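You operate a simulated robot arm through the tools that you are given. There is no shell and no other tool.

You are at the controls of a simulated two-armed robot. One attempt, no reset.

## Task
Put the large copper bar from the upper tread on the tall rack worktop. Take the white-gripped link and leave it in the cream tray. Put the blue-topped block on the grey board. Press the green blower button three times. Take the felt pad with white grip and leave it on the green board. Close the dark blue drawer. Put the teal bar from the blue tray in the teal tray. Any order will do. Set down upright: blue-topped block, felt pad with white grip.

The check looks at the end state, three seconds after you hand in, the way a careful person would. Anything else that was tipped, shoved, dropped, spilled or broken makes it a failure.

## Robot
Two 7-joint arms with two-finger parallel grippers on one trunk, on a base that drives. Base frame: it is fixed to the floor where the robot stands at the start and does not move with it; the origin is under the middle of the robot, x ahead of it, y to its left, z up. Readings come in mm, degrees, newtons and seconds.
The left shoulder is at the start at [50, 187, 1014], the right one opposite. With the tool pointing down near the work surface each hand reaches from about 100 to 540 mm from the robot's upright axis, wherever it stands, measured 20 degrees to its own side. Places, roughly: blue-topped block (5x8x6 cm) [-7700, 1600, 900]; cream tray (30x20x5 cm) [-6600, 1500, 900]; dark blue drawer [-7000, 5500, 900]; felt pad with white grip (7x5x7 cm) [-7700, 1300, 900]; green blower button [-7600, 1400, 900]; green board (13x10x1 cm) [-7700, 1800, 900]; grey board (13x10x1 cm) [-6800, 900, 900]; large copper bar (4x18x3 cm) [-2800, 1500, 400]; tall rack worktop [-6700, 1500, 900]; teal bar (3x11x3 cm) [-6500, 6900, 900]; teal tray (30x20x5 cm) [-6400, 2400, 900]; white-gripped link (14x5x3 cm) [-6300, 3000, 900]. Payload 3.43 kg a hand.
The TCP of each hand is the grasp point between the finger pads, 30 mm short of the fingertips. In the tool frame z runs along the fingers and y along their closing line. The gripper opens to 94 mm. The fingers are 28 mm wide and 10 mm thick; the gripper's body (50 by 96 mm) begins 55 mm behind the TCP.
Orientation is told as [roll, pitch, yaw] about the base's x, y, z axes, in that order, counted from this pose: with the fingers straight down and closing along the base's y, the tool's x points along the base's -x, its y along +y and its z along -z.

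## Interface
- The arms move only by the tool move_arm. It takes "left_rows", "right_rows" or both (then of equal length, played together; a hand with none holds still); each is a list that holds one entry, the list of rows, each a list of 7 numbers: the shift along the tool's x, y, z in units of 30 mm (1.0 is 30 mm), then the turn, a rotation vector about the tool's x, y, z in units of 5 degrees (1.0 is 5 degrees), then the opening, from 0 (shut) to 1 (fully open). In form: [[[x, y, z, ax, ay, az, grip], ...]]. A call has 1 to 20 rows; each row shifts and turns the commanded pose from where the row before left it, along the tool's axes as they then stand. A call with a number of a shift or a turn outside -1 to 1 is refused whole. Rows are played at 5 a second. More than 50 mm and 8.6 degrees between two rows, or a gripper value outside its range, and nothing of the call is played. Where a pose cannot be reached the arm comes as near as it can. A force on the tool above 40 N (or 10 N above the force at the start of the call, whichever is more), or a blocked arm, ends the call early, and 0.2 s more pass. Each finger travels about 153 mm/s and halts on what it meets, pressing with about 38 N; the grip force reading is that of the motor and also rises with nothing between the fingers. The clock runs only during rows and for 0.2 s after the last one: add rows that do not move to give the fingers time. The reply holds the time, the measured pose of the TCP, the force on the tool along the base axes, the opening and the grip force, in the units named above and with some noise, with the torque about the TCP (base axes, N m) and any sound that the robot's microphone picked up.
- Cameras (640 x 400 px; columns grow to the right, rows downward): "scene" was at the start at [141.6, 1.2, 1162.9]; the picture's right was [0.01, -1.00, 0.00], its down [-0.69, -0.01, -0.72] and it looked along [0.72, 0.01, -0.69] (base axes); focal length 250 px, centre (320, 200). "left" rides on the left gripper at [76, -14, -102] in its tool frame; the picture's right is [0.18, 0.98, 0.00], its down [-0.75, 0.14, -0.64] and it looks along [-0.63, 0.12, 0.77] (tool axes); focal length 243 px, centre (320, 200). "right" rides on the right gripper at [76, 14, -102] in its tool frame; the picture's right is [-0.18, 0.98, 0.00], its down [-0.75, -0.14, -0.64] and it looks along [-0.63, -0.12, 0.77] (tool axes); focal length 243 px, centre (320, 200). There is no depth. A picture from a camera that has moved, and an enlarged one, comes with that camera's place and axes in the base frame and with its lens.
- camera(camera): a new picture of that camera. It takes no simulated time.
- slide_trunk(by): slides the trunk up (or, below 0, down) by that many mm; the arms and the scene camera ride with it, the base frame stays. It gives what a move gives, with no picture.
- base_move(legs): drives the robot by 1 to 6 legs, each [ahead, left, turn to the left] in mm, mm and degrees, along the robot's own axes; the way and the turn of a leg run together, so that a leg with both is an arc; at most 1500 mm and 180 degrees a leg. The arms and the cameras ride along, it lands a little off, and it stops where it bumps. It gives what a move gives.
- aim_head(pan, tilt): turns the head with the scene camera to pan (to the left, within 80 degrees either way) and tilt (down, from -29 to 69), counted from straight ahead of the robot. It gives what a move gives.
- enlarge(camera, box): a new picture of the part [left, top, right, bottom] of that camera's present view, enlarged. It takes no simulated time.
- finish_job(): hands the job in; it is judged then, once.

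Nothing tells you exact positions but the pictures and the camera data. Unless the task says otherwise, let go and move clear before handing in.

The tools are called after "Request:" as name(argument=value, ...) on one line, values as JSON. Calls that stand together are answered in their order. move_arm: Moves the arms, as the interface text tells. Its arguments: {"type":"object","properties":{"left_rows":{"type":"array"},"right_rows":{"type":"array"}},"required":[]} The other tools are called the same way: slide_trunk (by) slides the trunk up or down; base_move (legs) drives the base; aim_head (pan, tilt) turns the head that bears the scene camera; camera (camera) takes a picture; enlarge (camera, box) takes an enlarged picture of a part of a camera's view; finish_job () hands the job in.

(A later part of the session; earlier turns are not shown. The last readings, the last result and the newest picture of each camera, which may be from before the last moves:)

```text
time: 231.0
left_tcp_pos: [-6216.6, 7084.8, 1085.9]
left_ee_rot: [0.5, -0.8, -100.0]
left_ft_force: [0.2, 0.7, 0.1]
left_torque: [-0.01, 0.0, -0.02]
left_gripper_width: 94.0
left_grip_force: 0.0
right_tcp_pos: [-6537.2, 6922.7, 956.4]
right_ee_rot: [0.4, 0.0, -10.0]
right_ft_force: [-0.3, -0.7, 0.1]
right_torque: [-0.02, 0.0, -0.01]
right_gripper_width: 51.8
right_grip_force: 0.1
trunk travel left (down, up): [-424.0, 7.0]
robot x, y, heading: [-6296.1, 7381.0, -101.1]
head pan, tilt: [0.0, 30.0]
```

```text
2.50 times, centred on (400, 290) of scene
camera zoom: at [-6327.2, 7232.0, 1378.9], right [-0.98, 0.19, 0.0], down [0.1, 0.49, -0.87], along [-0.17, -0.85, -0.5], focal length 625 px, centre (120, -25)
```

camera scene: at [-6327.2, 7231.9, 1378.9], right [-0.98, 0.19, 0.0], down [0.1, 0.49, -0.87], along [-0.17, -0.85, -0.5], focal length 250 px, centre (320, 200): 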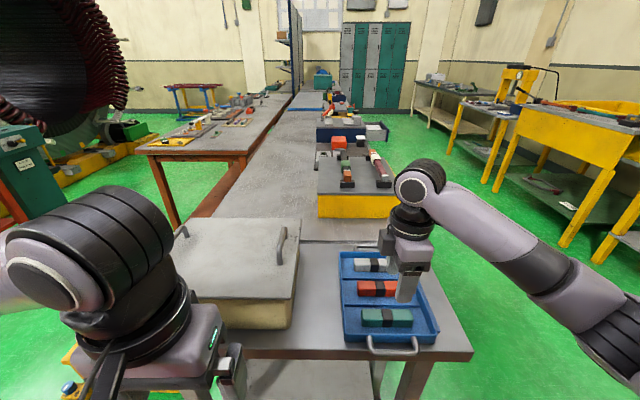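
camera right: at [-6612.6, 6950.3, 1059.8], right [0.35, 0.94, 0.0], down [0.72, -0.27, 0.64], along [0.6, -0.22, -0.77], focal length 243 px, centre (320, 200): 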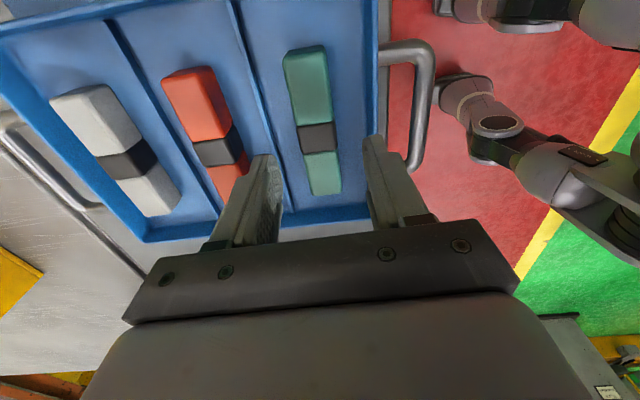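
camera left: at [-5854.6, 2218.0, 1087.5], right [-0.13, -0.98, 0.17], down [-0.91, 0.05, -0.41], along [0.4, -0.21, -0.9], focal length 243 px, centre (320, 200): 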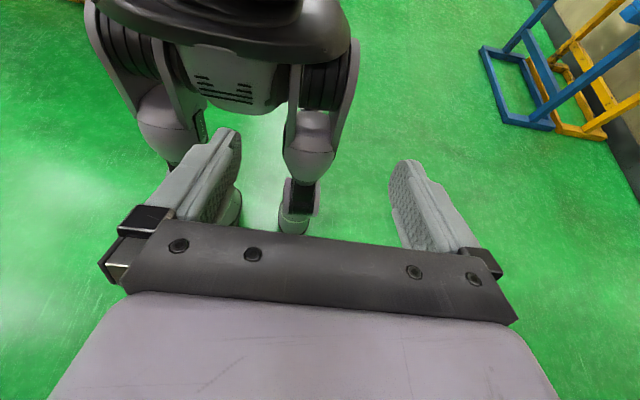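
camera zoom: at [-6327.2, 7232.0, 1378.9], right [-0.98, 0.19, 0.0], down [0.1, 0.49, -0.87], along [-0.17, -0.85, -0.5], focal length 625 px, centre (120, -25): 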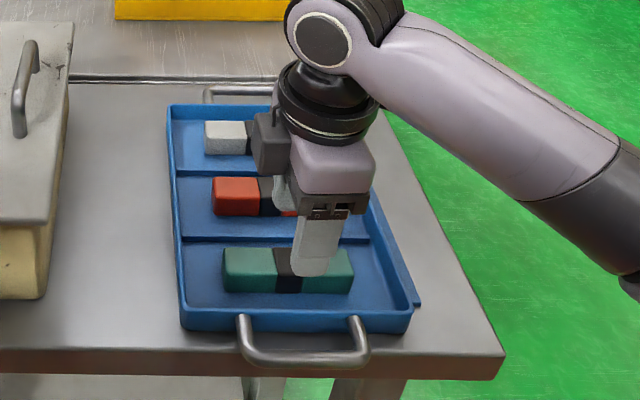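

The bar is centred between the fingers, with clearance to the divider and the tray wall. I narrow the fingers slightly, descend and close.

Request:
move_arm(right_rows=[[[0, 0, 0.5, 0, 0, 0, 0.48], [0, 0, 0.6, 0, 0, 0, 0.48], [0, 0, 0.4, 0, 0, 0, 0.48], [0, 0, 0.2, 0, 0, 0, 0.48], [0, 0, 0, 0, 0, 0, 0.48]]])

Request:
camera(camera="right")

```text
time: 232.2
left_tcp_pos: [-6216.4, 7084.4, 1084.4]
left_ee_rot: [0.6, -0.8, -100.2]
left_ft_force: [0.0, -0.4, 0.1]
left_torque: [0.0, 0.02, 0.0]
left_gripper_width: 94.3
left_grip_force: 0.1
right_tcp_pos: [-6539.6, 6922.1, 905.9]
right_ee_rot: [0.3, 0.0, -9.9]
right_ft_force: [-0.4, -0.1, -0.7]
right_torque: [-0.02, 0.03, 0.0]
right_gripper_width: 45.1
right_grip_force: 0.1
trunk travel left (down, up): [-424.0, 7.0]
robot x, y, heading: [-6296.3, 7379.6, -101.0]
head pan, tilt: [0.0, 30.0]
```

```text
taken
camera right: at [-6612.4, 6950.2, 1009.5], right [0.35, 0.94, 0.0], down [0.72, -0.27, 0.64], along [0.6, -0.22, -0.77], focal length 243 px, centre (320, 200)
```

right: 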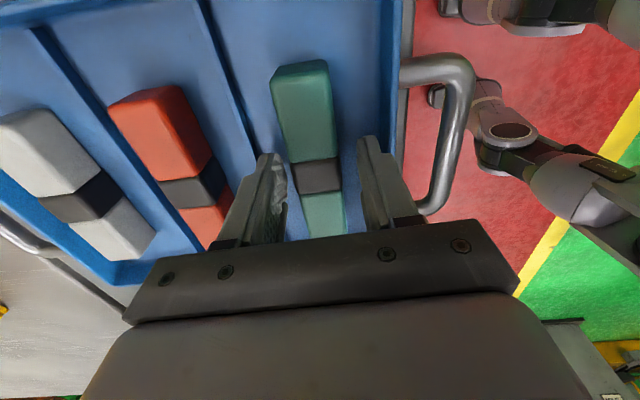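

Request:
move_arm(right_rows=[[[0, 0, 0.15, 0, 0, 0, 0.48], [0, 0, 0, 0, 0, 0, 0.3], [0, 0, 0, 0, 0, 0, 0], [0, 0, 0, 0, 0, 0, 0], [0, 0, 0, 0, 0, 0, 0]]])

Request:
move_arm(right_rows=[[[0, 0, -0.3, 0, 0, 0, 0], [0, 0, -0.7, 0, 0, 0, 0], [0, 0, -0.9, 0, 0, 0, 0], [0, 0, -0.9, 0, 0, 0, 0], [0, 0, -0.9, 0, 0, 0, 0], [0, 0, -0.6, 0, 0, 0, 0], [0, 0, 0, 0, 0, 0, 0]]])

Request:
camera(camera="right")

Request:
camera(camera="scene")

```text
time: 233.4
left_tcp_pos: [-6216.5, 7083.1, 1085.9]
left_ee_rot: [0.6, -0.8, -100.1]
left_ft_force: [0.3, 0.5, 0.5]
left_torque: [0.01, 0.0, -0.01]
left_gripper_width: 94.2
left_grip_force: 0.0
right_tcp_pos: [-6539.6, 6921.8, 901.8]
right_ee_rot: [0.3, -0.1, -10.0]
right_ft_force: [0.8, 0.5, -0.6]
right_torque: [-0.07, -0.13, -0.03]
right_gripper_width: 27.2
right_grip_force: 37.8
trunk travel left (down, up): [-424.0, 7.0]
robot x, y, heading: [-6296.9, 7377.6, -101.0]
head pan, tilt: [0.0, 30.0]
```

```text
time: 235.0
left_tcp_pos: [-6215.3, 7083.1, 1086.2]
left_ee_rot: [0.6, -0.8, -100.1]
left_ft_force: [0.1, 0.2, -0.1]
left_torque: [-0.04, 0.02, 0.0]
left_gripper_width: 94.0
left_grip_force: 0.1
right_tcp_pos: [-6538.6, 6921.8, 1031.4]
right_ee_rot: [0.3, -0.1, -9.9]
right_ft_force: [0.6, -0.4, -2.1]
right_torque: [0.0, -0.02, -0.01]
right_gripper_width: 27.0
right_grip_force: 38.2
trunk travel left (down, up): [-424.0, 7.0]
robot x, y, heading: [-6303.3, 7381.2, -101.1]
head pan, tilt: [0.0, 30.0]
```

```text
taken
camera right: at [-6612.1, 6949.4, 1133.8], right [0.35, 0.94, 0.01], down [0.72, -0.27, 0.64], along [0.6, -0.22, -0.77], focal length 243 px, centre (320, 200)
```

right: 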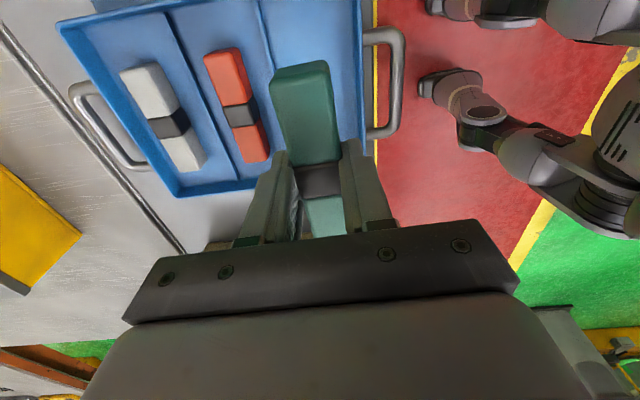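

```text
taken
camera scene: at [-6327.3, 7231.8, 1378.8], right [-0.98, 0.19, 0.0], down [0.1, 0.49, -0.87], along [-0.17, -0.85, -0.5], focal length 250 px, centre (320, 200)
```

scene: 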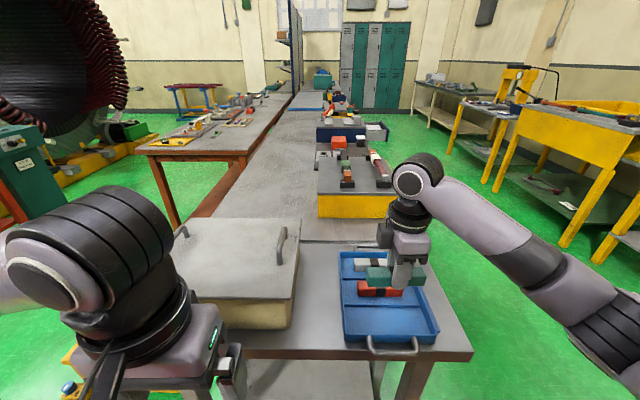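

The teal bar is secure in the right hand; I keep it there while I do the back-aisle jobs with the left hand. I back off, move into the back aisle, and drive along it to the open drawer.

Request:
base_move(legs=[[-270, 0, 0], [0, -1050, 0], [1400, 0, 0]])

Request:
aim_head(pan=20, tilt=20)

Request:
camera(camera="scene")

```text
time: 252.6
left_tcp_pos: [-7447.2, 6179.9, 1085.4]
left_ee_rot: [0.6, -0.8, -99.7]
left_ft_force: [-0.6, -0.4, 0.1]
left_torque: [0.04, 0.05, 0.0]
left_gripper_width: 94.1
left_grip_force: 0.1
right_tcp_pos: [-7768.9, 6016.8, 1030.0]
right_ee_rot: [0.3, 0.0, -9.6]
right_ft_force: [0.9, 0.4, -0.8]
right_torque: [0.04, 0.03, -0.01]
right_gripper_width: 27.4
right_grip_force: 38.1
trunk travel left (down, up): [-424.0, 7.0]
robot x, y, heading: [-7533.3, 6473.7, -100.7]
head pan, tilt: [0.0, 30.0]
```

```text
time: 253.4
left_tcp_pos: [-7447.0, 6179.3, 1086.1]
left_ee_rot: [0.7, -0.8, -99.7]
left_ft_force: [0.1, -0.5, 0.3]
left_torque: [-0.03, 0.01, 0.05]
left_gripper_width: 94.0
left_grip_force: 0.1
right_tcp_pos: [-7768.1, 6015.9, 1030.3]
right_ee_rot: [0.3, 0.0, -9.5]
right_ft_force: [0.0, -0.6, -2.0]
right_torque: [0.03, 0.04, 0.02]
right_gripper_width: 27.6
right_grip_force: 38.8
trunk travel left (down, up): [-424.0, 7.0]
robot x, y, heading: [-7535.3, 6471.0, -100.5]
head pan, tilt: [20.0, 20.0]
```

```text
taken
camera scene: at [-7527.6, 6324.1, 1394.9], right [-0.99, -0.16, 0.0], down [-0.06, 0.34, -0.94], along [0.15, -0.93, -0.34], focal length 250 px, centre (320, 200)
```

scene: 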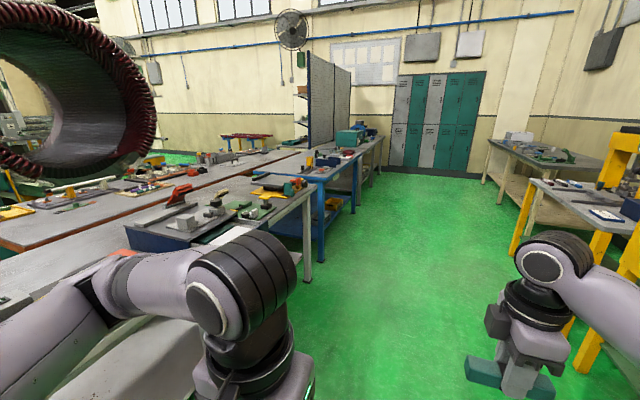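

The aisle is clear, with the blower station (teal machine with a blue blower) further ahead behind the rack. I continue to the drawer and turn to face it.

Request:
base_move(legs=[[800, 0, 0], [0, 0, 90]])

Request:
aim_head(pan=0, tilt=30)

Request:
camera(camera="scene")

```text
time: 261.5
left_tcp_pos: [-7385.1, 5770.0, 1084.6]
left_ee_rot: [0.6, -0.7, -9.6]
left_ft_force: [0.1, 0.5, -0.6]
left_torque: [-0.01, 0.03, -0.02]
left_gripper_width: 93.9
left_grip_force: 0.1
right_tcp_pos: [-7219.5, 5449.0, 1030.2]
right_ee_rot: [0.3, 0.0, 80.6]
right_ft_force: [0.5, -0.8, -1.4]
right_torque: [0.01, -0.01, -0.01]
right_gripper_width: 27.2
right_grip_force: 38.1
trunk travel left (down, up): [-424.0, 7.0]
robot x, y, heading: [-7677.4, 5684.6, -10.2]
head pan, tilt: [20.0, 20.0]
```

```text
time: 262.4
left_tcp_pos: [-7385.8, 5770.2, 1086.3]
left_ee_rot: [0.6, -0.8, -9.7]
left_ft_force: [0.2, 0.0, -1.0]
left_torque: [0.01, 0.0, -0.01]
left_gripper_width: 93.8
left_grip_force: 0.0
right_tcp_pos: [-7219.6, 5449.0, 1029.9]
right_ee_rot: [0.3, 0.1, 80.7]
right_ft_force: [0.0, -0.2, -3.2]
right_torque: [0.01, 0.04, -0.01]
right_gripper_width: 27.3
right_grip_force: 38.2
trunk travel left (down, up): [-424.0, 7.0]
robot x, y, heading: [-7676.3, 5685.8, -10.5]
head pan, tilt: [0.0, 30.0]
```

```text
taken
camera scene: at [-7531.3, 5657.5, 1378.9], right [-0.18, -0.98, 0.0], down [-0.49, 0.09, -0.87], along [0.85, -0.16, -0.5], focal length 250 px, centre (320, 200)
```

scene: 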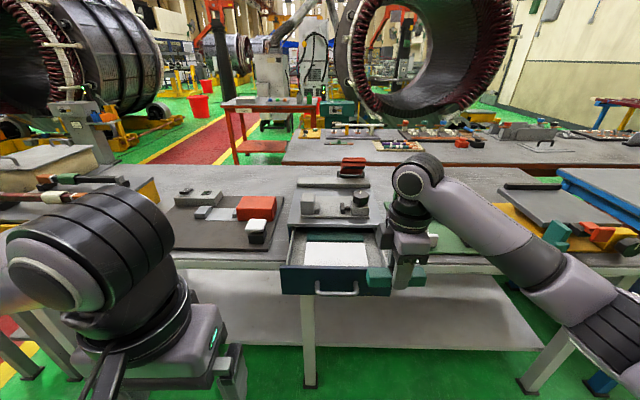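

The drawer is straight ahead: its dark blue front with handle is near [-7125, 5548], open about 150 mm. I raise the right hand, close and lower the left hand in front of my body, and shift so the drawer lines up with the left hand.

Request:
move_arm(left_rows=[[[0, 0, 0.92, 0, 0, 0, 0.3], [0, 0, 0.92, 0, 0, 0, 0], [0, 0, 0.92, 0, 0, 0, 0], [0, 0, 0.92, 0, 0, 0, 0], [0, 0, 0.92, 0, 0, 0, 0], [0, 0, 0.92, 0, 0, 0, 0], [0, 0, 0, 0, 0, 0, 0]]], right_rows=[[[0, 0, -0.5, 0, 0, 0, 0], [0, 0, -0.5, 0, 0, 0, 0], [0, 0, -0.5, 0, 0, 0, 0], [0, 0, -0.5, 0, 0, 0, 0], [0, 0, -0.5, 0, 0, 0, 0], [0, 0, 0, 0, 0, 0, 0], [0, 0, 0, 0, 0, 0, 0]]])

Request:
base_move(legs=[[0, -165, 0]])

Request:
camera(camera="scene")

Request:
camera(camera="left")

```text
time: 264.0
left_tcp_pos: [-7382.8, 5771.8, 920.2]
left_ee_rot: [0.6, -0.8, -9.7]
left_ft_force: [0.5, 0.6, 0.2]
left_torque: [0.03, 0.0, 0.02]
left_gripper_width: 0.0
left_grip_force: 33.2
right_tcp_pos: [-7220.8, 5448.4, 1105.1]
right_ee_rot: [0.3, 0.0, 80.5]
right_ft_force: [0.8, -0.6, -2.1]
right_torque: [0.0, -0.04, -0.01]
right_gripper_width: 27.1
right_grip_force: 37.7
trunk travel left (down, up): [-424.0, 7.0]
robot x, y, heading: [-7676.5, 5685.8, -10.4]
head pan, tilt: [0.0, 30.0]
```

```text
time: 266.0
left_tcp_pos: [-7413.1, 5611.0, 920.0]
left_ee_rot: [0.6, -0.8, -9.7]
left_ft_force: [0.2, -0.4, 0.0]
left_torque: [0.03, 0.01, 0.0]
left_gripper_width: 0.0
left_grip_force: 33.4
right_tcp_pos: [-7251.9, 5287.5, 1105.2]
right_ee_rot: [0.3, 0.0, 80.5]
right_ft_force: [0.5, -0.1, -1.0]
right_torque: [0.02, -0.02, 0.0]
right_gripper_width: 27.4
right_grip_force: 38.4
trunk travel left (down, up): [-424.0, 7.0]
robot x, y, heading: [-7707.6, 5524.0, -10.5]
head pan, tilt: [0.0, 30.0]
```

```text
taken
camera scene: at [-7561.3, 5496.4, 1378.9], right [-0.18, -0.98, 0.0], down [-0.49, 0.09, -0.87], along [0.85, -0.16, -0.5], focal length 250 px, centre (320, 200)
```

scene: 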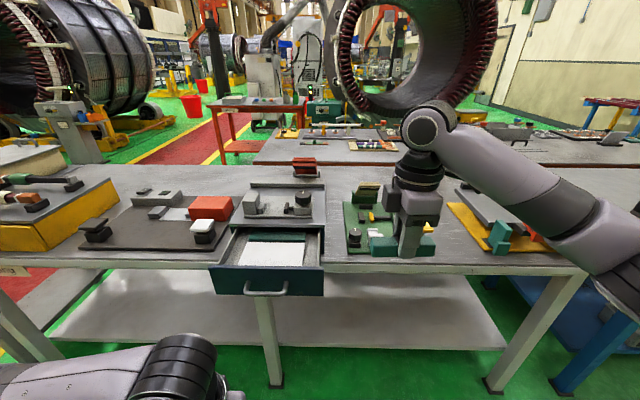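

```text
taken
camera left: at [-7492.6, 5608.7, 1020.9], right [-0.02, 1.0, 0.01], down [0.76, 0.01, 0.65], along [0.65, 0.02, -0.76], focal length 243 px, centre (320, 200)
```

left: 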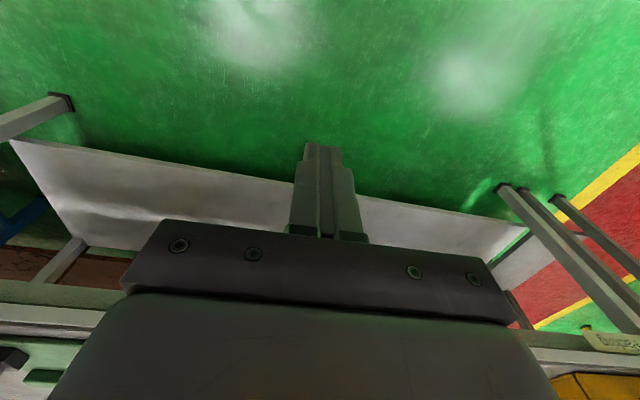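

The left hand lines up with the drawer's handle; the closed position will be about 500 mm ahead after I advance 190 mm. I advance, then push with the arm.

Request:
base_move(legs=[[190, 0, 0]])

Request:
aim_head(pan=15, tilt=50)

Request:
camera(camera="scene")

```text
time: 267.6
left_tcp_pos: [-7225.0, 5577.0, 919.5]
left_ee_rot: [0.5, -0.7, -9.5]
left_ft_force: [-0.1, 0.4, -0.4]
left_torque: [-0.01, 0.02, -0.01]
left_gripper_width: 0.0
left_grip_force: 33.2
right_tcp_pos: [-7062.4, 5254.0, 1105.3]
right_ee_rot: [0.3, -0.1, 80.7]
right_ft_force: [0.3, -1.1, -1.4]
right_torque: [0.01, 0.02, -0.03]
right_gripper_width: 27.2
right_grip_force: 38.5
trunk travel left (down, up): [-424.0, 7.0]
robot x, y, heading: [-7522.6, 5489.0, -10.4]
head pan, tilt: [0.0, 30.0]
```

```text
time: 268.4
left_tcp_pos: [-7225.8, 5575.5, 919.5]
left_ee_rot: [0.6, -0.7, -9.6]
left_ft_force: [-0.4, 0.6, -0.5]
left_torque: [0.0, -0.02, 0.0]
left_gripper_width: 0.1
left_grip_force: 33.2
right_tcp_pos: [-7064.3, 5253.8, 1105.7]
right_ee_rot: [0.3, 0.0, 80.5]
right_ft_force: [0.2, 1.0, -2.0]
right_torque: [0.02, 0.0, 0.02]
right_gripper_width: 27.1
right_grip_force: 37.6
trunk travel left (down, up): [-424.0, 7.0]
robot x, y, heading: [-7518.0, 5489.6, -10.6]
head pan, tilt: [15.0, 50.0]
```

```text
taken
camera scene: at [-7386.5, 5484.7, 1349.4], right [0.08, -1.0, 0.0], down [-0.76, -0.06, -0.64], along [0.64, 0.05, -0.77], focal length 250 px, centre (320, 200)
```

scene: 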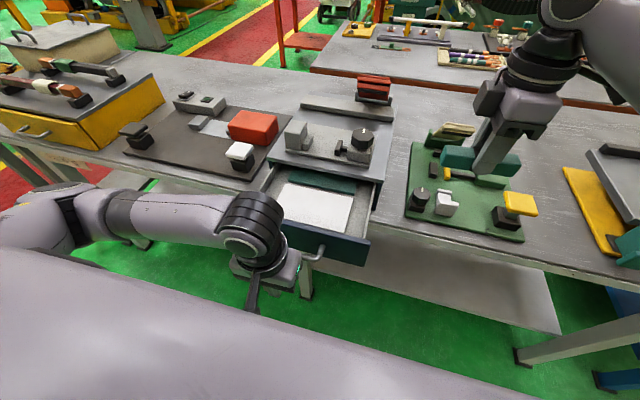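

Request:
move_arm(left_rows=[[[0, -0.7, 0, 0, 0, 0, 0], [0, -0.7, 0, 0, 0, 0, 0], [-0.8, 0, 0, 0, 0, 0, 0], [-0.8, 0, 0, 0, 0, 0, 0], [0, 0, 0, 0, 0, 0, 0]]])

Request:
camera(camera="scene")

Request:
camera(camera="left")

```text
time: 269.6
left_tcp_pos: [-7185.4, 5525.9, 918.9]
left_ee_rot: [0.7, -0.8, -9.5]
left_ft_force: [-0.5, 1.6, 0.0]
left_torque: [-0.02, 0.0, 0.0]
left_gripper_width: 0.0
left_grip_force: 33.2
right_tcp_pos: [-7063.3, 5254.0, 1105.0]
right_ee_rot: [0.3, 0.0, 80.6]
right_ft_force: [0.4, -0.1, -1.3]
right_torque: [0.03, -0.02, 0.02]
right_gripper_width: 27.5
right_grip_force: 38.8
trunk travel left (down, up): [-424.0, 7.0]
robot x, y, heading: [-7523.2, 5487.0, -10.5]
head pan, tilt: [15.0, 50.0]
```

```text
taken
camera scene: at [-7386.7, 5484.9, 1349.4], right [0.08, -1.0, 0.0], down [-0.76, -0.06, -0.64], along [0.64, 0.05, -0.77], focal length 250 px, centre (320, 200)
```

scene: 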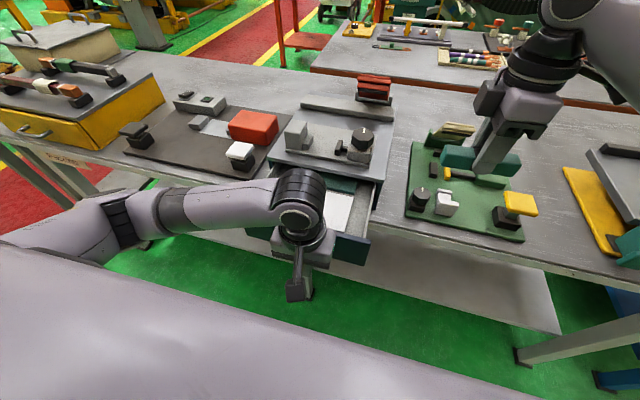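

```text
taken
camera left: at [-7265.1, 5524.9, 1020.7], right [-0.02, 1.0, 0.01], down [0.76, 0.01, 0.65], along [0.65, 0.02, -0.76], focal length 243 px, centre (320, 200)
```

left: 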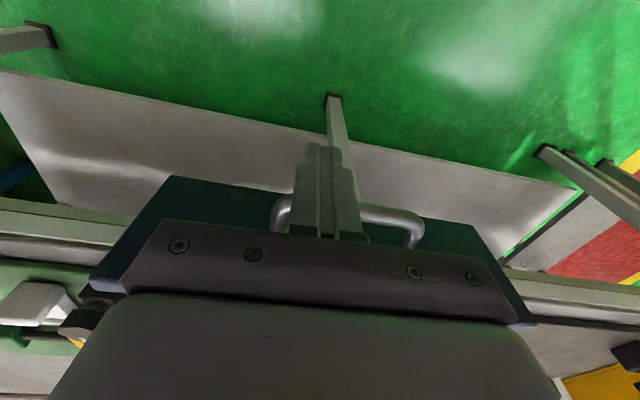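

The fingers are right in front of the handle's middle. I push forward in small steps, watching the force.

Request:
move_arm(left_rows=[[[-0.4, 0, 0, 0, 0, 0, 0], [-0.4, 0, 0, 0, 0, 0, 0], [-0.4, 0, 0, 0, 0, 0, 0], [-0.4, 0, 0, 0, 0, 0, 0], [-0.4, 0, 0, 0, 0, 0, 0], [-0.4, 0, 0, 0, 0, 0, 0], [-0.4, 0, 0, 0, 0, 0, 0], [-0.4, 0, 0, 0, 0, 0, 0], [0, 0, 0, 0, 0, 0, 0]]])

Request:
camera(camera="scene")

```text
time: 271.6
left_tcp_pos: [-7090.4, 5511.1, 921.6]
left_ee_rot: [0.6, -0.8, -9.7]
left_ft_force: [-0.4, -0.3, 0.0]
left_torque: [0.04, 0.0, 0.0]
left_gripper_width: 0.0
left_grip_force: 33.1
right_tcp_pos: [-7063.9, 5255.1, 1105.9]
right_ee_rot: [0.3, 0.0, 80.6]
right_ft_force: [-0.6, 0.1, -0.8]
right_torque: [-0.05, -0.03, 0.0]
right_gripper_width: 27.4
right_grip_force: 37.8
trunk travel left (down, up): [-424.0, 7.0]
robot x, y, heading: [-7521.4, 5487.4, -10.6]
head pan, tilt: [15.0, 50.0]
```

```text
taken
camera scene: at [-7386.5, 5484.8, 1349.3], right [0.08, -1.0, 0.0], down [-0.76, -0.06, -0.64], along [0.64, 0.05, -0.77], focal length 250 px, centre (320, 200)
```

scene: 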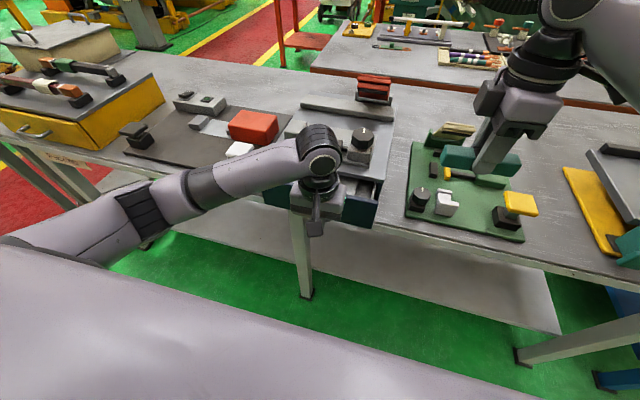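

The drawer is sliding in easily. I keep pushing.

Request:
move_arm(left_rows=[[[-0.3, 0, 0, 0, 0, 0, 0], [-0.3, 0, 0, 0, 0, 0, 0], [-0.3, 0, 0, 0, 0, 0, 0], [-0.3, 0, 0, 0, 0, 0, 0], [-0.25, 0, 0, 0, 0, 0, 0], [-0.2, 0, 0, 0, 0, 0, 0], [0, 0, 0, 0, 0, 0, 0]]])

Request:
camera(camera="scene")

```text
time: 273.2
left_tcp_pos: [-7045.7, 5503.9, 921.8]
left_ee_rot: [0.7, -0.5, -9.8]
left_ft_force: [-21.7, 6.6, 1.2]
left_torque: [0.03, 0.23, 0.01]
left_gripper_width: 0.0
left_grip_force: 33.5
right_tcp_pos: [-7064.8, 5256.0, 1106.0]
right_ee_rot: [0.3, 0.0, 80.6]
right_ft_force: [-0.3, -0.4, -1.5]
right_torque: [-0.01, 0.01, 0.01]
right_gripper_width: 27.3
right_grip_force: 38.3
trunk travel left (down, up): [-424.0, 7.0]
robot x, y, heading: [-7521.6, 5488.6, -10.7]
head pan, tilt: [15.0, 50.0]
```

```text
taken
camera scene: at [-7389.2, 5485.5, 1349.6], right [0.08, -1.0, 0.0], down [-0.76, -0.06, -0.64], along [0.64, 0.05, -0.76], focal length 250 px, centre (320, 200)
```

scene: 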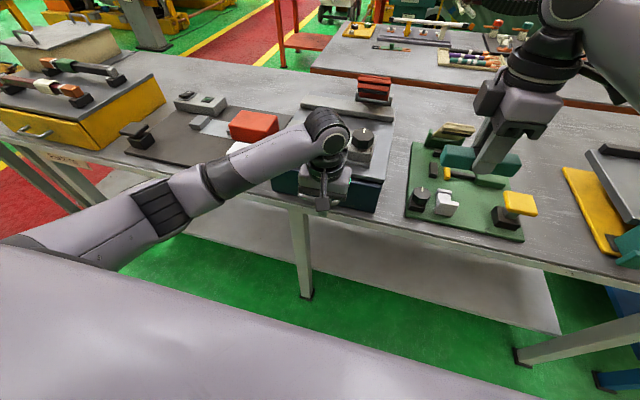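

The push force has jumped to ~22 N, so the drawer has reached its stop. I zoom in to verify.

Request:
enlarge(camera="scene", box=[250, 110, 410, 240])

Request:
camera(camera="left")

```text
3.08 times, centred on (330, 175) of scene
camera zoom: at [-7389.2, 5485.5, 1349.6], right [0.08, -1.0, 0.0], down [-0.76, -0.06, -0.64], along [0.64, 0.05, -0.76], focal length 769 px, centre (289, 277)
```

zoom: 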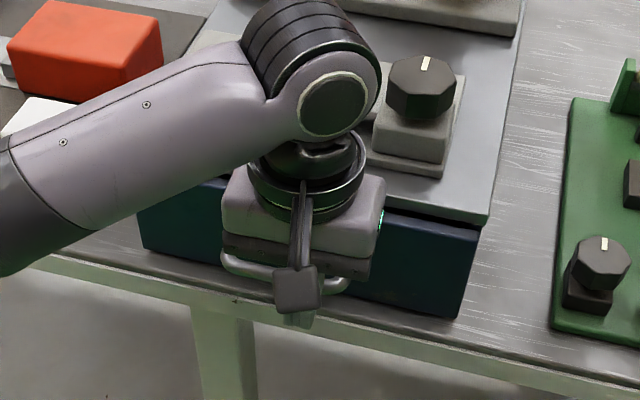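

```text
taken
camera left: at [-7124.9, 5501.5, 1023.3], right [-0.01, 1.0, 0.01], down [0.76, 0.0, 0.65], along [0.65, 0.02, -0.76], focal length 243 px, centre (320, 200)
```

left: 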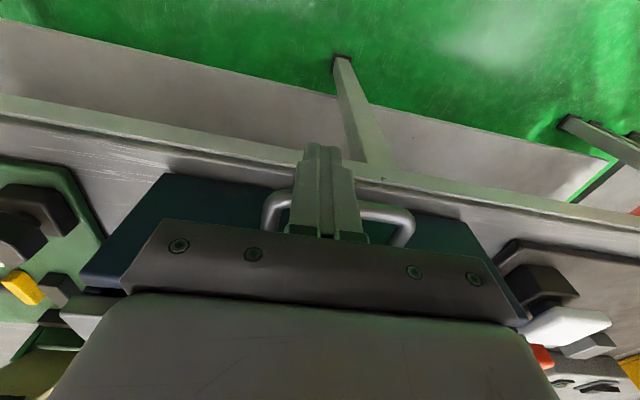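

The drawer front is flush with its box. I draw the hand back, raise it, and check that the drawer stays shut.

Request:
move_arm(left_rows=[[[0.3, 0, 0, 0, 0, 0, 0], [0.7, 0, 0, 0, 0, 0, 0], [0.9, 0, 0, 0, 0, 0, 0], [0.9, 0, -0.3, 0, 0, 0, 0], [0.6, 0, -0.9, 0, 0, 0, 0], [0, 0, -0.9, 0, 0, 0, 0], [0, 0, -0.9, 0, 0, 0, 0], [0, 0, -0.9, 0, 0, 0, 0], [0, 0, -0.9, 0, 0, 0, 0]]])

Request:
enlarge(camera="scene", box=[250, 110, 410, 240])

```text
time: 275.2
left_tcp_pos: [-7144.0, 5519.5, 1065.2]
left_ee_rot: [0.7, -0.7, -9.6]
left_ft_force: [-0.6, 0.1, 0.6]
left_torque: [0.03, -0.01, 0.0]
left_gripper_width: 0.1
left_grip_force: 33.4
right_tcp_pos: [-7062.5, 5254.4, 1105.0]
right_ee_rot: [0.3, 0.1, 80.5]
right_ft_force: [-0.2, -0.7, -2.6]
right_torque: [0.01, 0.03, 0.01]
right_gripper_width: 27.4
right_grip_force: 38.2
trunk travel left (down, up): [-424.0, 7.0]
robot x, y, heading: [-7522.6, 5485.9, -10.5]
head pan, tilt: [15.0, 50.0]
```

```text
3.08 times, centred on (330, 175) of scene
camera zoom: at [-7386.7, 5484.7, 1349.3], right [0.08, -1.0, 0.0], down [-0.76, -0.06, -0.64], along [0.64, 0.05, -0.77], focal length 769 px, centre (289, 277)
```

zoom: 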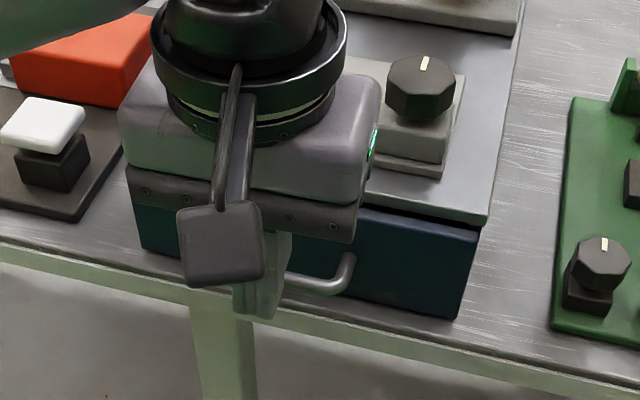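

The drawer stays shut. Now I back off, turn along the aisle, and head for the blower station.

Request:
base_move(legs=[[-250, 0, 0], [0, 0, -90]])

Request:
aim_head(pan=10, tilt=18)

Request:
camera(camera="scene")

```text
time: 280.9
left_tcp_pos: [-7739.7, 5157.4, 1065.3]
left_ee_rot: [0.6, -0.8, -100.4]
left_ft_force: [0.9, 0.9, -0.7]
left_torque: [-0.03, -0.03, -0.03]
left_gripper_width: 0.0
left_grip_force: 33.0
right_tcp_pos: [-8006.1, 5078.2, 1105.4]
right_ee_rot: [0.3, 0.0, -10.1]
right_ft_force: [-0.1, -0.3, -1.6]
right_torque: [-0.02, 0.0, -0.01]
right_gripper_width: 27.4
right_grip_force: 37.7
trunk travel left (down, up): [-424.0, 7.0]
robot x, y, heading: [-7767.1, 5534.9, -101.4]
head pan, tilt: [15.0, 50.0]
```

```text
time: 281.9
left_tcp_pos: [-7740.4, 5157.4, 1065.4]
left_ee_rot: [0.5, -0.7, -100.4]
left_ft_force: [0.0, -0.2, 0.2]
left_torque: [0.0, 0.02, 0.02]
left_gripper_width: 0.1
left_grip_force: 33.2
right_tcp_pos: [-8006.0, 5078.5, 1104.3]
right_ee_rot: [0.3, -0.1, -10.2]
right_ft_force: [0.2, 0.2, -2.9]
right_torque: [0.01, 0.01, 0.03]
right_gripper_width: 27.4
right_grip_force: 38.1
trunk travel left (down, up): [-424.0, 7.0]
robot x, y, heading: [-7762.2, 5532.4, -101.2]
head pan, tilt: [10.0, 18.0]
```

```text
taken
camera scene: at [-7777.6, 5383.6, 1398.1], right [-1.0, 0.02, 0.0], down [0.01, 0.31, -0.95], along [-0.02, -0.95, -0.31], focal length 250 px, centre (320, 200)
```

scene: 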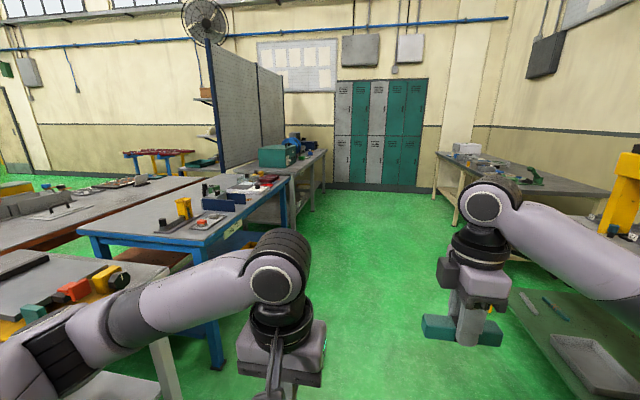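

Request:
base_move(legs=[[1200, 0, 0], [1100, 0, 0]])

Request:
aim_head(pan=20, tilt=20)

Request:
camera(camera="scene")

```text
time: 293.2
left_tcp_pos: [-8203.1, 2904.1, 1064.3]
left_ee_rot: [0.5, -0.7, -100.6]
left_ft_force: [0.7, -0.4, -0.5]
left_torque: [0.01, 0.01, 0.0]
left_gripper_width: 0.0
left_grip_force: 33.0
right_tcp_pos: [-8468.8, 2826.6, 1105.7]
right_ee_rot: [0.2, 0.0, -10.4]
right_ft_force: [-0.7, 0.4, -2.2]
right_torque: [0.0, 0.01, 0.01]
right_gripper_width: 27.3
right_grip_force: 38.3
trunk travel left (down, up): [-424.0, 7.0]
robot x, y, heading: [-8225.1, 3283.2, -101.2]
head pan, tilt: [10.0, 18.0]
```

```text
time: 293.9
left_tcp_pos: [-8202.1, 2905.0, 1066.7]
left_ee_rot: [0.6, -0.8, -100.5]
left_ft_force: [0.0, 0.2, 0.2]
left_torque: [0.04, -0.01, 0.0]
left_gripper_width: 0.1
left_grip_force: 33.4
right_tcp_pos: [-8468.9, 2827.5, 1104.6]
right_ee_rot: [0.4, 0.0, -10.3]
right_ft_force: [0.6, 0.4, -1.9]
right_torque: [0.03, -0.01, 0.02]
right_gripper_width: 27.3
right_grip_force: 38.6
trunk travel left (down, up): [-424.0, 7.0]
robot x, y, heading: [-8226.3, 3280.3, -101.4]
head pan, tilt: [20.0, 20.0]
```

```text
taken
camera scene: at [-8223.4, 3132.7, 1394.9], right [-0.99, -0.15, 0.0], down [-0.05, 0.34, -0.94], along [0.14, -0.93, -0.34], focal length 250 px, centre (320, 200)
```

scene: 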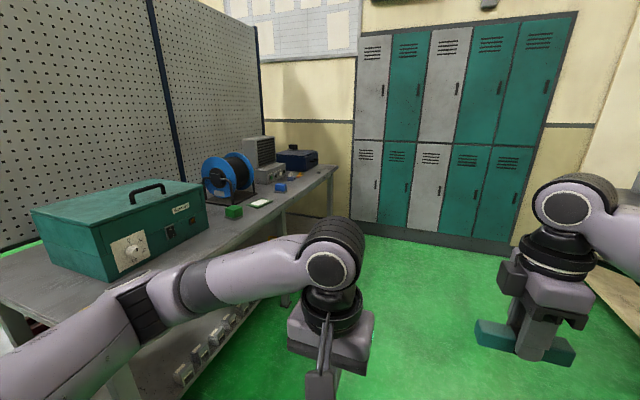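

Request:
enlarge(camera="scene", box=[180, 120, 350, 240])

```text
3.33 times, centred on (265, 180) of scene
camera zoom: at [-8223.4, 3132.7, 1394.9], right [-0.99, -0.15, 0.0], down [-0.05, 0.34, -0.94], along [0.14, -0.93, -0.34], focal length 833 px, centre (503, 267)
```

zoom: 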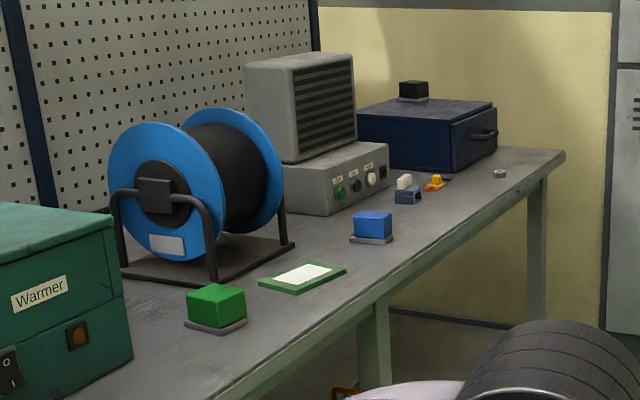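

The station has, from left to right: warmer, reel, a green-topped block, the green board, the blue-topped block, the blower with green/black/white buttons, and two small felt tools (white grip and yellow grip). I drive there and turn to face it.

Request:
base_move(legs=[[1400, 0, 0], [150, 0, 0], [0, 0, 90]])

Request:
aim_head(pan=0, tilt=30)

Request:
camera(camera="scene")

```text
time: 305.7
left_tcp_pos: [-8146.6, 1787.7, 1065.5]
left_ee_rot: [0.6, -0.8, -10.0]
left_ft_force: [-0.5, 0.4, 0.8]
left_torque: [-0.01, 0.0, -0.02]
left_gripper_width: 0.0
left_grip_force: 33.1
right_tcp_pos: [-8067.3, 1523.0, 1105.4]
right_ee_rot: [0.3, 0.0, 80.2]
right_ft_force: [0.0, -0.1, -1.7]
right_torque: [-0.02, 0.04, 0.01]
right_gripper_width: 27.2
right_grip_force: 38.0
trunk travel left (down, up): [-424.0, 7.0]
robot x, y, heading: [-8525.5, 1760.1, -10.8]
head pan, tilt: [20.0, 20.0]
```

```text
time: 306.5
left_tcp_pos: [-8146.6, 1788.3, 1064.8]
left_ee_rot: [0.6, -0.8, -10.1]
left_ft_force: [0.0, 0.4, -0.4]
left_torque: [0.0, 0.0, -0.03]
left_gripper_width: 0.0
left_grip_force: 33.0
right_tcp_pos: [-8067.8, 1522.3, 1104.5]
right_ee_rot: [0.4, -0.1, 80.2]
right_ft_force: [0.0, 0.2, -1.9]
right_torque: [-0.02, 0.01, -0.01]
right_gripper_width: 27.1
right_grip_force: 38.0
trunk travel left (down, up): [-424.0, 7.0]
robot x, y, heading: [-8525.6, 1763.3, -11.0]
head pan, tilt: [0.0, 30.0]
```

```text
taken
camera scene: at [-8377.3, 1732.9, 1378.9], right [-0.19, -0.98, 0.0], down [-0.49, 0.09, -0.87], along [0.85, -0.16, -0.5], focal length 250 px, centre (320, 200)
```

scene: 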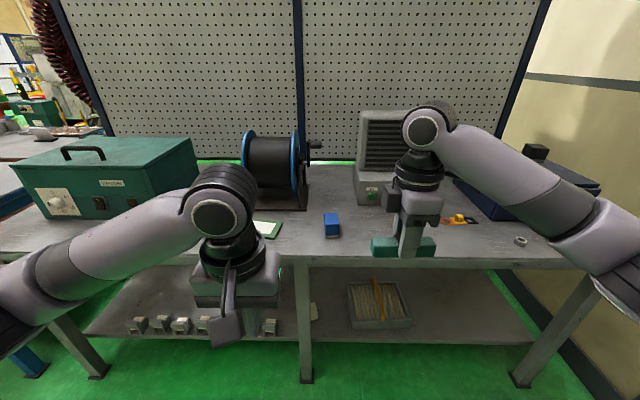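

The blue-topped block is at about [-7716, 1567] and the blower's green button faces me near [-7570, 1380]. I tuck the right hand with the teal bar out of the way and move closer, in front of the felt tools.

Request:
move_arm(right_rows=[[[0.5, 0.9, 0, 0, 0, 0, 0], [0.5, 0.9, 0, 0, 0, 0, 0], [0.5, 0.9, 0, 0, 0, 0, 0], [0.5, 0.9, 0, 0, 0, 0, 0], [0, 0, 0, 0, 0, 0, 0]]])

Request:
base_move(legs=[[0, -380, 0], [250, 0, 0]])

Request:
camera(camera="scene")

```text
time: 307.7
left_tcp_pos: [-8147.0, 1787.1, 1063.7]
left_ee_rot: [0.6, -0.8, -10.0]
left_ft_force: [0.2, 0.5, -0.6]
left_torque: [0.0, -0.03, 0.03]
left_gripper_width: 0.0
left_grip_force: 33.2
right_tcp_pos: [-8184.6, 1481.9, 1106.5]
right_ee_rot: [0.2, 0.0, 80.1]
right_ft_force: [-0.1, -0.3, -1.7]
right_torque: [0.0, -0.03, -0.01]
right_gripper_width: 27.2
right_grip_force: 38.3
trunk travel left (down, up): [-424.0, 7.0]
robot x, y, heading: [-8528.6, 1763.5, -10.7]
head pan, tilt: [0.0, 30.0]
```

```text
time: 313.0
left_tcp_pos: [-7973.3, 1366.9, 1065.1]
left_ee_rot: [0.5, -0.7, -10.0]
left_ft_force: [0.9, 0.5, -1.1]
left_torque: [-0.01, 0.0, -0.01]
left_gripper_width: 0.0
left_grip_force: 33.6
right_tcp_pos: [-8011.5, 1060.5, 1105.6]
right_ee_rot: [0.3, 0.0, 80.2]
right_ft_force: [0.5, 0.1, -2.6]
right_torque: [0.01, 0.01, -0.01]
right_gripper_width: 27.3
right_grip_force: 38.2
trunk travel left (down, up): [-424.0, 7.0]
robot x, y, heading: [-8353.4, 1342.2, -10.9]
head pan, tilt: [0.0, 30.0]
```

```text
taken
camera scene: at [-8203.7, 1311.3, 1378.8], right [-0.19, -0.98, 0.0], down [-0.49, 0.09, -0.87], along [0.85, -0.16, -0.5], focal length 250 px, centre (320, 200)
```

scene: 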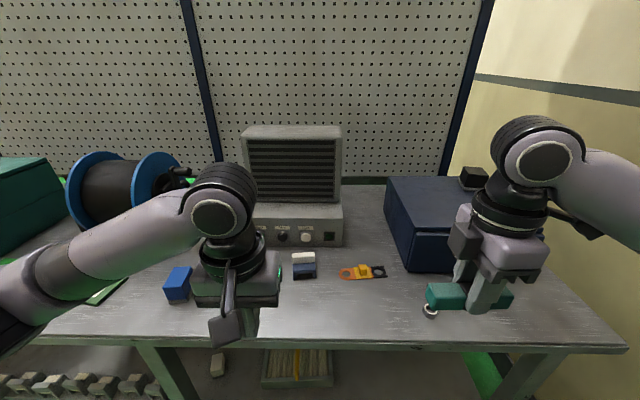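

Request:
enlarge(camera="scene", box=[230, 190, 430, 320])

Request:
camera(camera="left")

```text
3.08 times, centred on (330, 255) of scene
camera zoom: at [-8203.7, 1311.3, 1378.8], right [-0.19, -0.98, 0.0], down [-0.49, 0.09, -0.87], along [0.85, -0.16, -0.5], focal length 769 px, centre (289, 31)
```

zoom: 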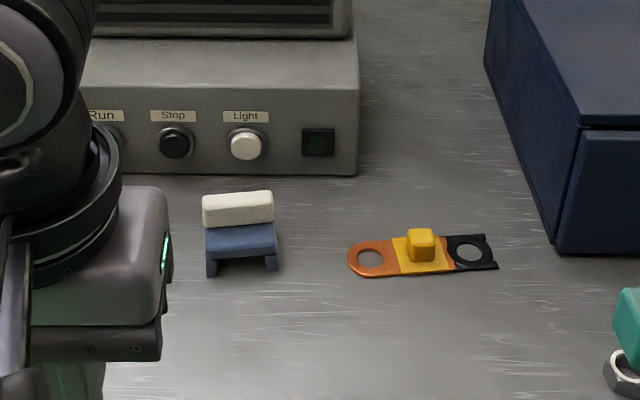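

```text
taken
camera left: at [-8053.2, 1364.9, 1166.0], right [-0.01, 1.0, 0.01], down [0.76, 0.0, 0.65], along [0.65, 0.01, -0.76], focal length 243 px, centre (320, 200)
```

left: 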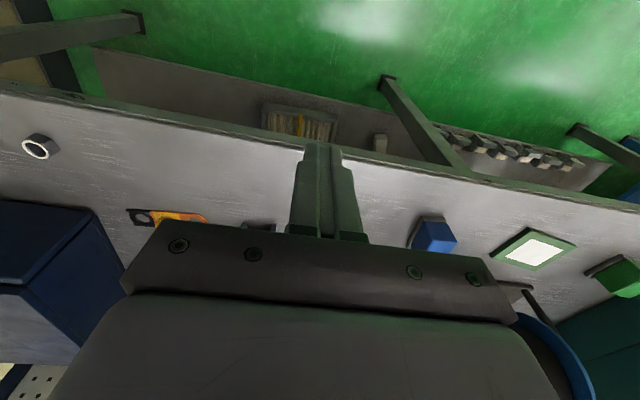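

The felt pad (blue felt bridge with a white grip block on top, ~70 mm tall) is at about [-7717, 1261]; the Run (green), Stop and Light buttons are on the blower's front face. I creep forward to get it within reach of the left hand.

Request:
base_move(legs=[[100, 0, 0]])

Request:
base_move(legs=[[65, 0, 0]])

Request:
camera(camera="scene")

Request:
camera(camera="left")

```text
time: 314.2
left_tcp_pos: [-7874.9, 1347.5, 1064.3]
left_ee_rot: [0.6, -0.8, -10.1]
left_ft_force: [-0.4, -0.1, 0.7]
left_torque: [0.0, 0.03, 0.03]
left_gripper_width: 0.0
left_grip_force: 32.7
right_tcp_pos: [-7913.2, 1040.9, 1104.3]
right_ee_rot: [0.3, -0.1, 80.2]
right_ft_force: [-0.8, 0.1, -1.4]
right_torque: [-0.02, 0.01, -0.01]
right_gripper_width: 27.5
right_grip_force: 37.8
trunk travel left (down, up): [-424.0, 7.0]
robot x, y, heading: [-8250.9, 1320.4, -10.8]
head pan, tilt: [0.0, 30.0]
```

```text
time: 315.2
left_tcp_pos: [-7812.4, 1335.2, 1064.6]
left_ee_rot: [0.7, -0.8, -10.1]
left_ft_force: [-0.4, 0.1, -0.1]
left_torque: [0.0, 0.01, -0.02]
left_gripper_width: 0.0
left_grip_force: 33.0
right_tcp_pos: [-7848.4, 1027.4, 1106.7]
right_ee_rot: [0.3, -0.1, 80.3]
right_ft_force: [0.4, 0.3, -1.6]
right_torque: [-0.04, 0.01, -0.01]
right_gripper_width: 27.2
right_grip_force: 37.9
trunk travel left (down, up): [-424.0, 7.0]
robot x, y, heading: [-8191.1, 1309.8, -11.2]
head pan, tilt: [0.0, 30.0]
```

```text
taken
camera scene: at [-8042.0, 1280.0, 1378.7], right [-0.19, -0.98, 0.0], down [-0.49, 0.09, -0.87], along [0.85, -0.16, -0.5], focal length 250 px, centre (320, 200)
```

scene: 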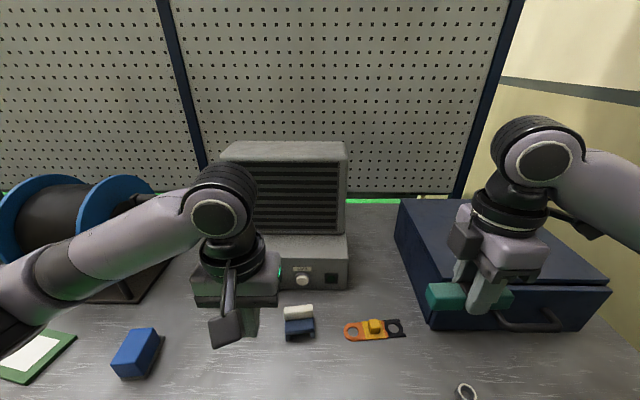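

```text
taken
camera left: at [-7891.6, 1333.6, 1165.9], right [-0.01, 1.0, 0.01], down [0.76, 0.0, 0.65], along [0.65, 0.01, -0.76], focal length 243 px, centre (320, 200)
```

left: 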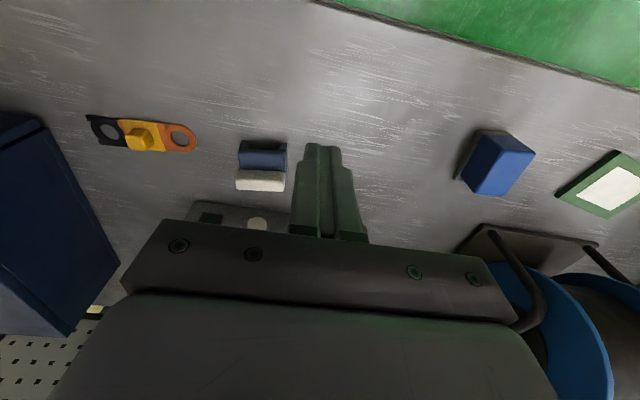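

I'm close enough and not blocked. I move the open left hand over the felt pad.

Request:
move_arm(left_rows=[[[-0.9, -0.47, 0, 0, 0, 0, 0.6], [-0.9, -0.47, 0, 0, 0, 0, 1], [-0.9, -0.47, 0, 0, 0, 0, 1], [-0.85, -0.46, 0, 0, 0, 0, 1], [0, 0, 0, 0, 0, 0, 1]]])

Request:
camera(camera="left")

Request:
camera(camera="scene")

```text
time: 316.4
left_tcp_pos: [-7717.8, 1262.8, 1066.2]
left_ee_rot: [0.6, -0.8, -10.1]
left_ft_force: [-0.8, -0.3, 0.3]
left_torque: [0.0, 0.02, -0.04]
left_gripper_width: 93.9
left_grip_force: 0.0
right_tcp_pos: [-7849.7, 1029.0, 1106.4]
right_ee_rot: [0.4, 0.0, 80.2]
right_ft_force: [0.3, -0.7, -1.4]
right_torque: [0.02, -0.04, -0.01]
right_gripper_width: 27.1
right_grip_force: 38.1
trunk travel left (down, up): [-424.0, 7.0]
robot x, y, heading: [-8191.0, 1304.9, -11.0]
head pan, tilt: [0.0, 30.0]
```

```text
taken
camera left: at [-7797.6, 1259.7, 1167.6], right [-0.01, 1.0, 0.01], down [0.76, 0.0, 0.65], along [0.65, 0.01, -0.76], focal length 243 px, centre (320, 200)
```

left: 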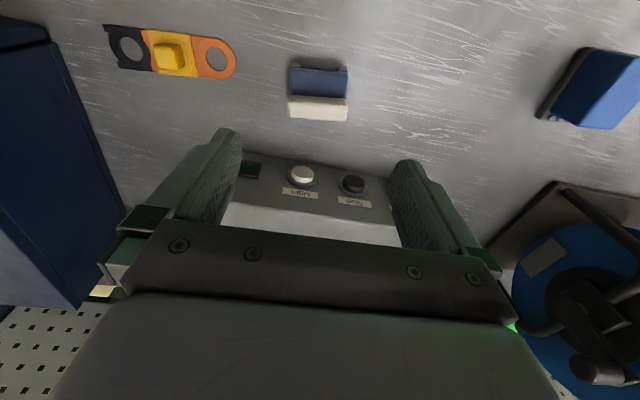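

```text
taken
camera scene: at [-8043.0, 1280.5, 1378.9], right [-0.19, -0.98, 0.0], down [-0.49, 0.09, -0.87], along [0.85, -0.16, -0.5], focal length 250 px, centre (320, 200)
```

scene: 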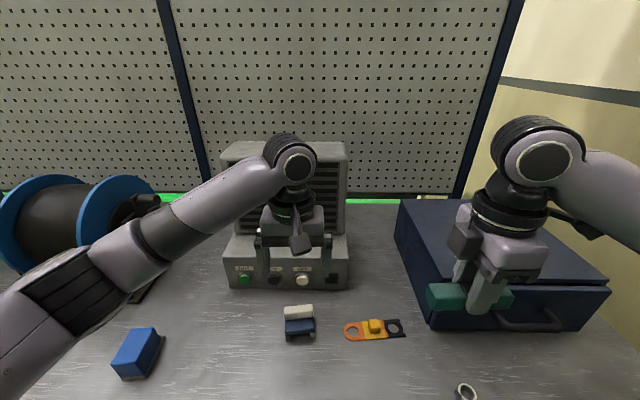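

The open hand is over the felt pad. I descend partway and check alignment.

Request:
move_arm(left_rows=[[[-0.15, 0, 0.8, 0, 0, 0, 1], [0, 0, 0.9, 0, 0, 0, 1], [0, 0, 0.9, 0, 0, 0, 1], [0, 0, 0.9, 0, 0, 0, 1], [0, 0, 0, 0, 0, 0, 1]]])

Request:
camera(camera="left")

Request:
enlarge(camera="scene", box=[220, 230, 400, 350])

```text
time: 317.6
left_tcp_pos: [-7713.6, 1262.5, 961.4]
left_ee_rot: [0.6, -0.7, -10.2]
left_ft_force: [0.1, 0.5, 0.0]
left_torque: [0.02, -0.03, 0.02]
left_gripper_width: 94.0
left_grip_force: 0.1
right_tcp_pos: [-7850.8, 1028.5, 1106.1]
right_ee_rot: [0.3, 0.0, 80.2]
right_ft_force: [0.1, 0.3, -1.3]
right_torque: [-0.02, -0.02, 0.04]
right_gripper_width: 27.3
right_grip_force: 38.3
trunk travel left (down, up): [-424.0, 7.0]
robot x, y, heading: [-8192.5, 1306.5, -10.9]
head pan, tilt: [0.0, 30.0]
```

```text
taken
camera left: at [-7792.4, 1260.4, 1061.8], right [-0.01, 1.0, 0.01], down [0.76, 0.0, 0.65], along [0.65, 0.01, -0.76], focal length 243 px, centre (320, 200)
```

left: 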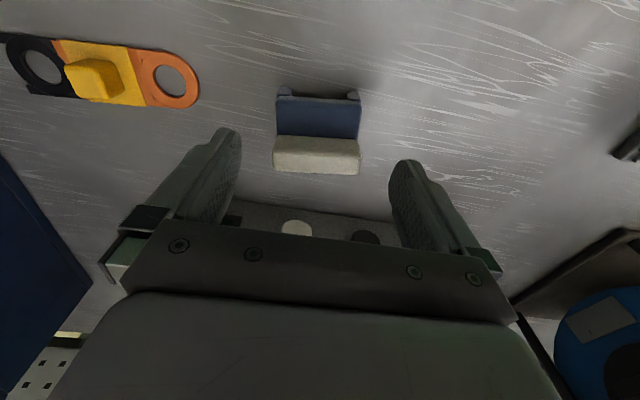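

```text
3.33 times, centred on (310, 290) of scene
camera zoom: at [-8043.0, 1280.2, 1378.9], right [-0.19, -0.98, 0.0], down [-0.49, 0.09, -0.87], along [0.85, -0.16, -0.5], focal length 833 px, centre (353, -100)
```

zoom: 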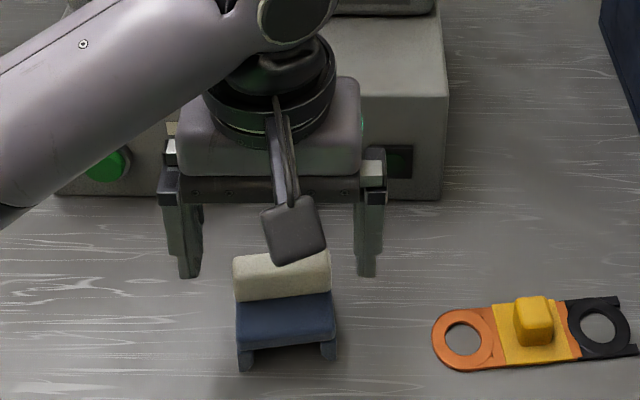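

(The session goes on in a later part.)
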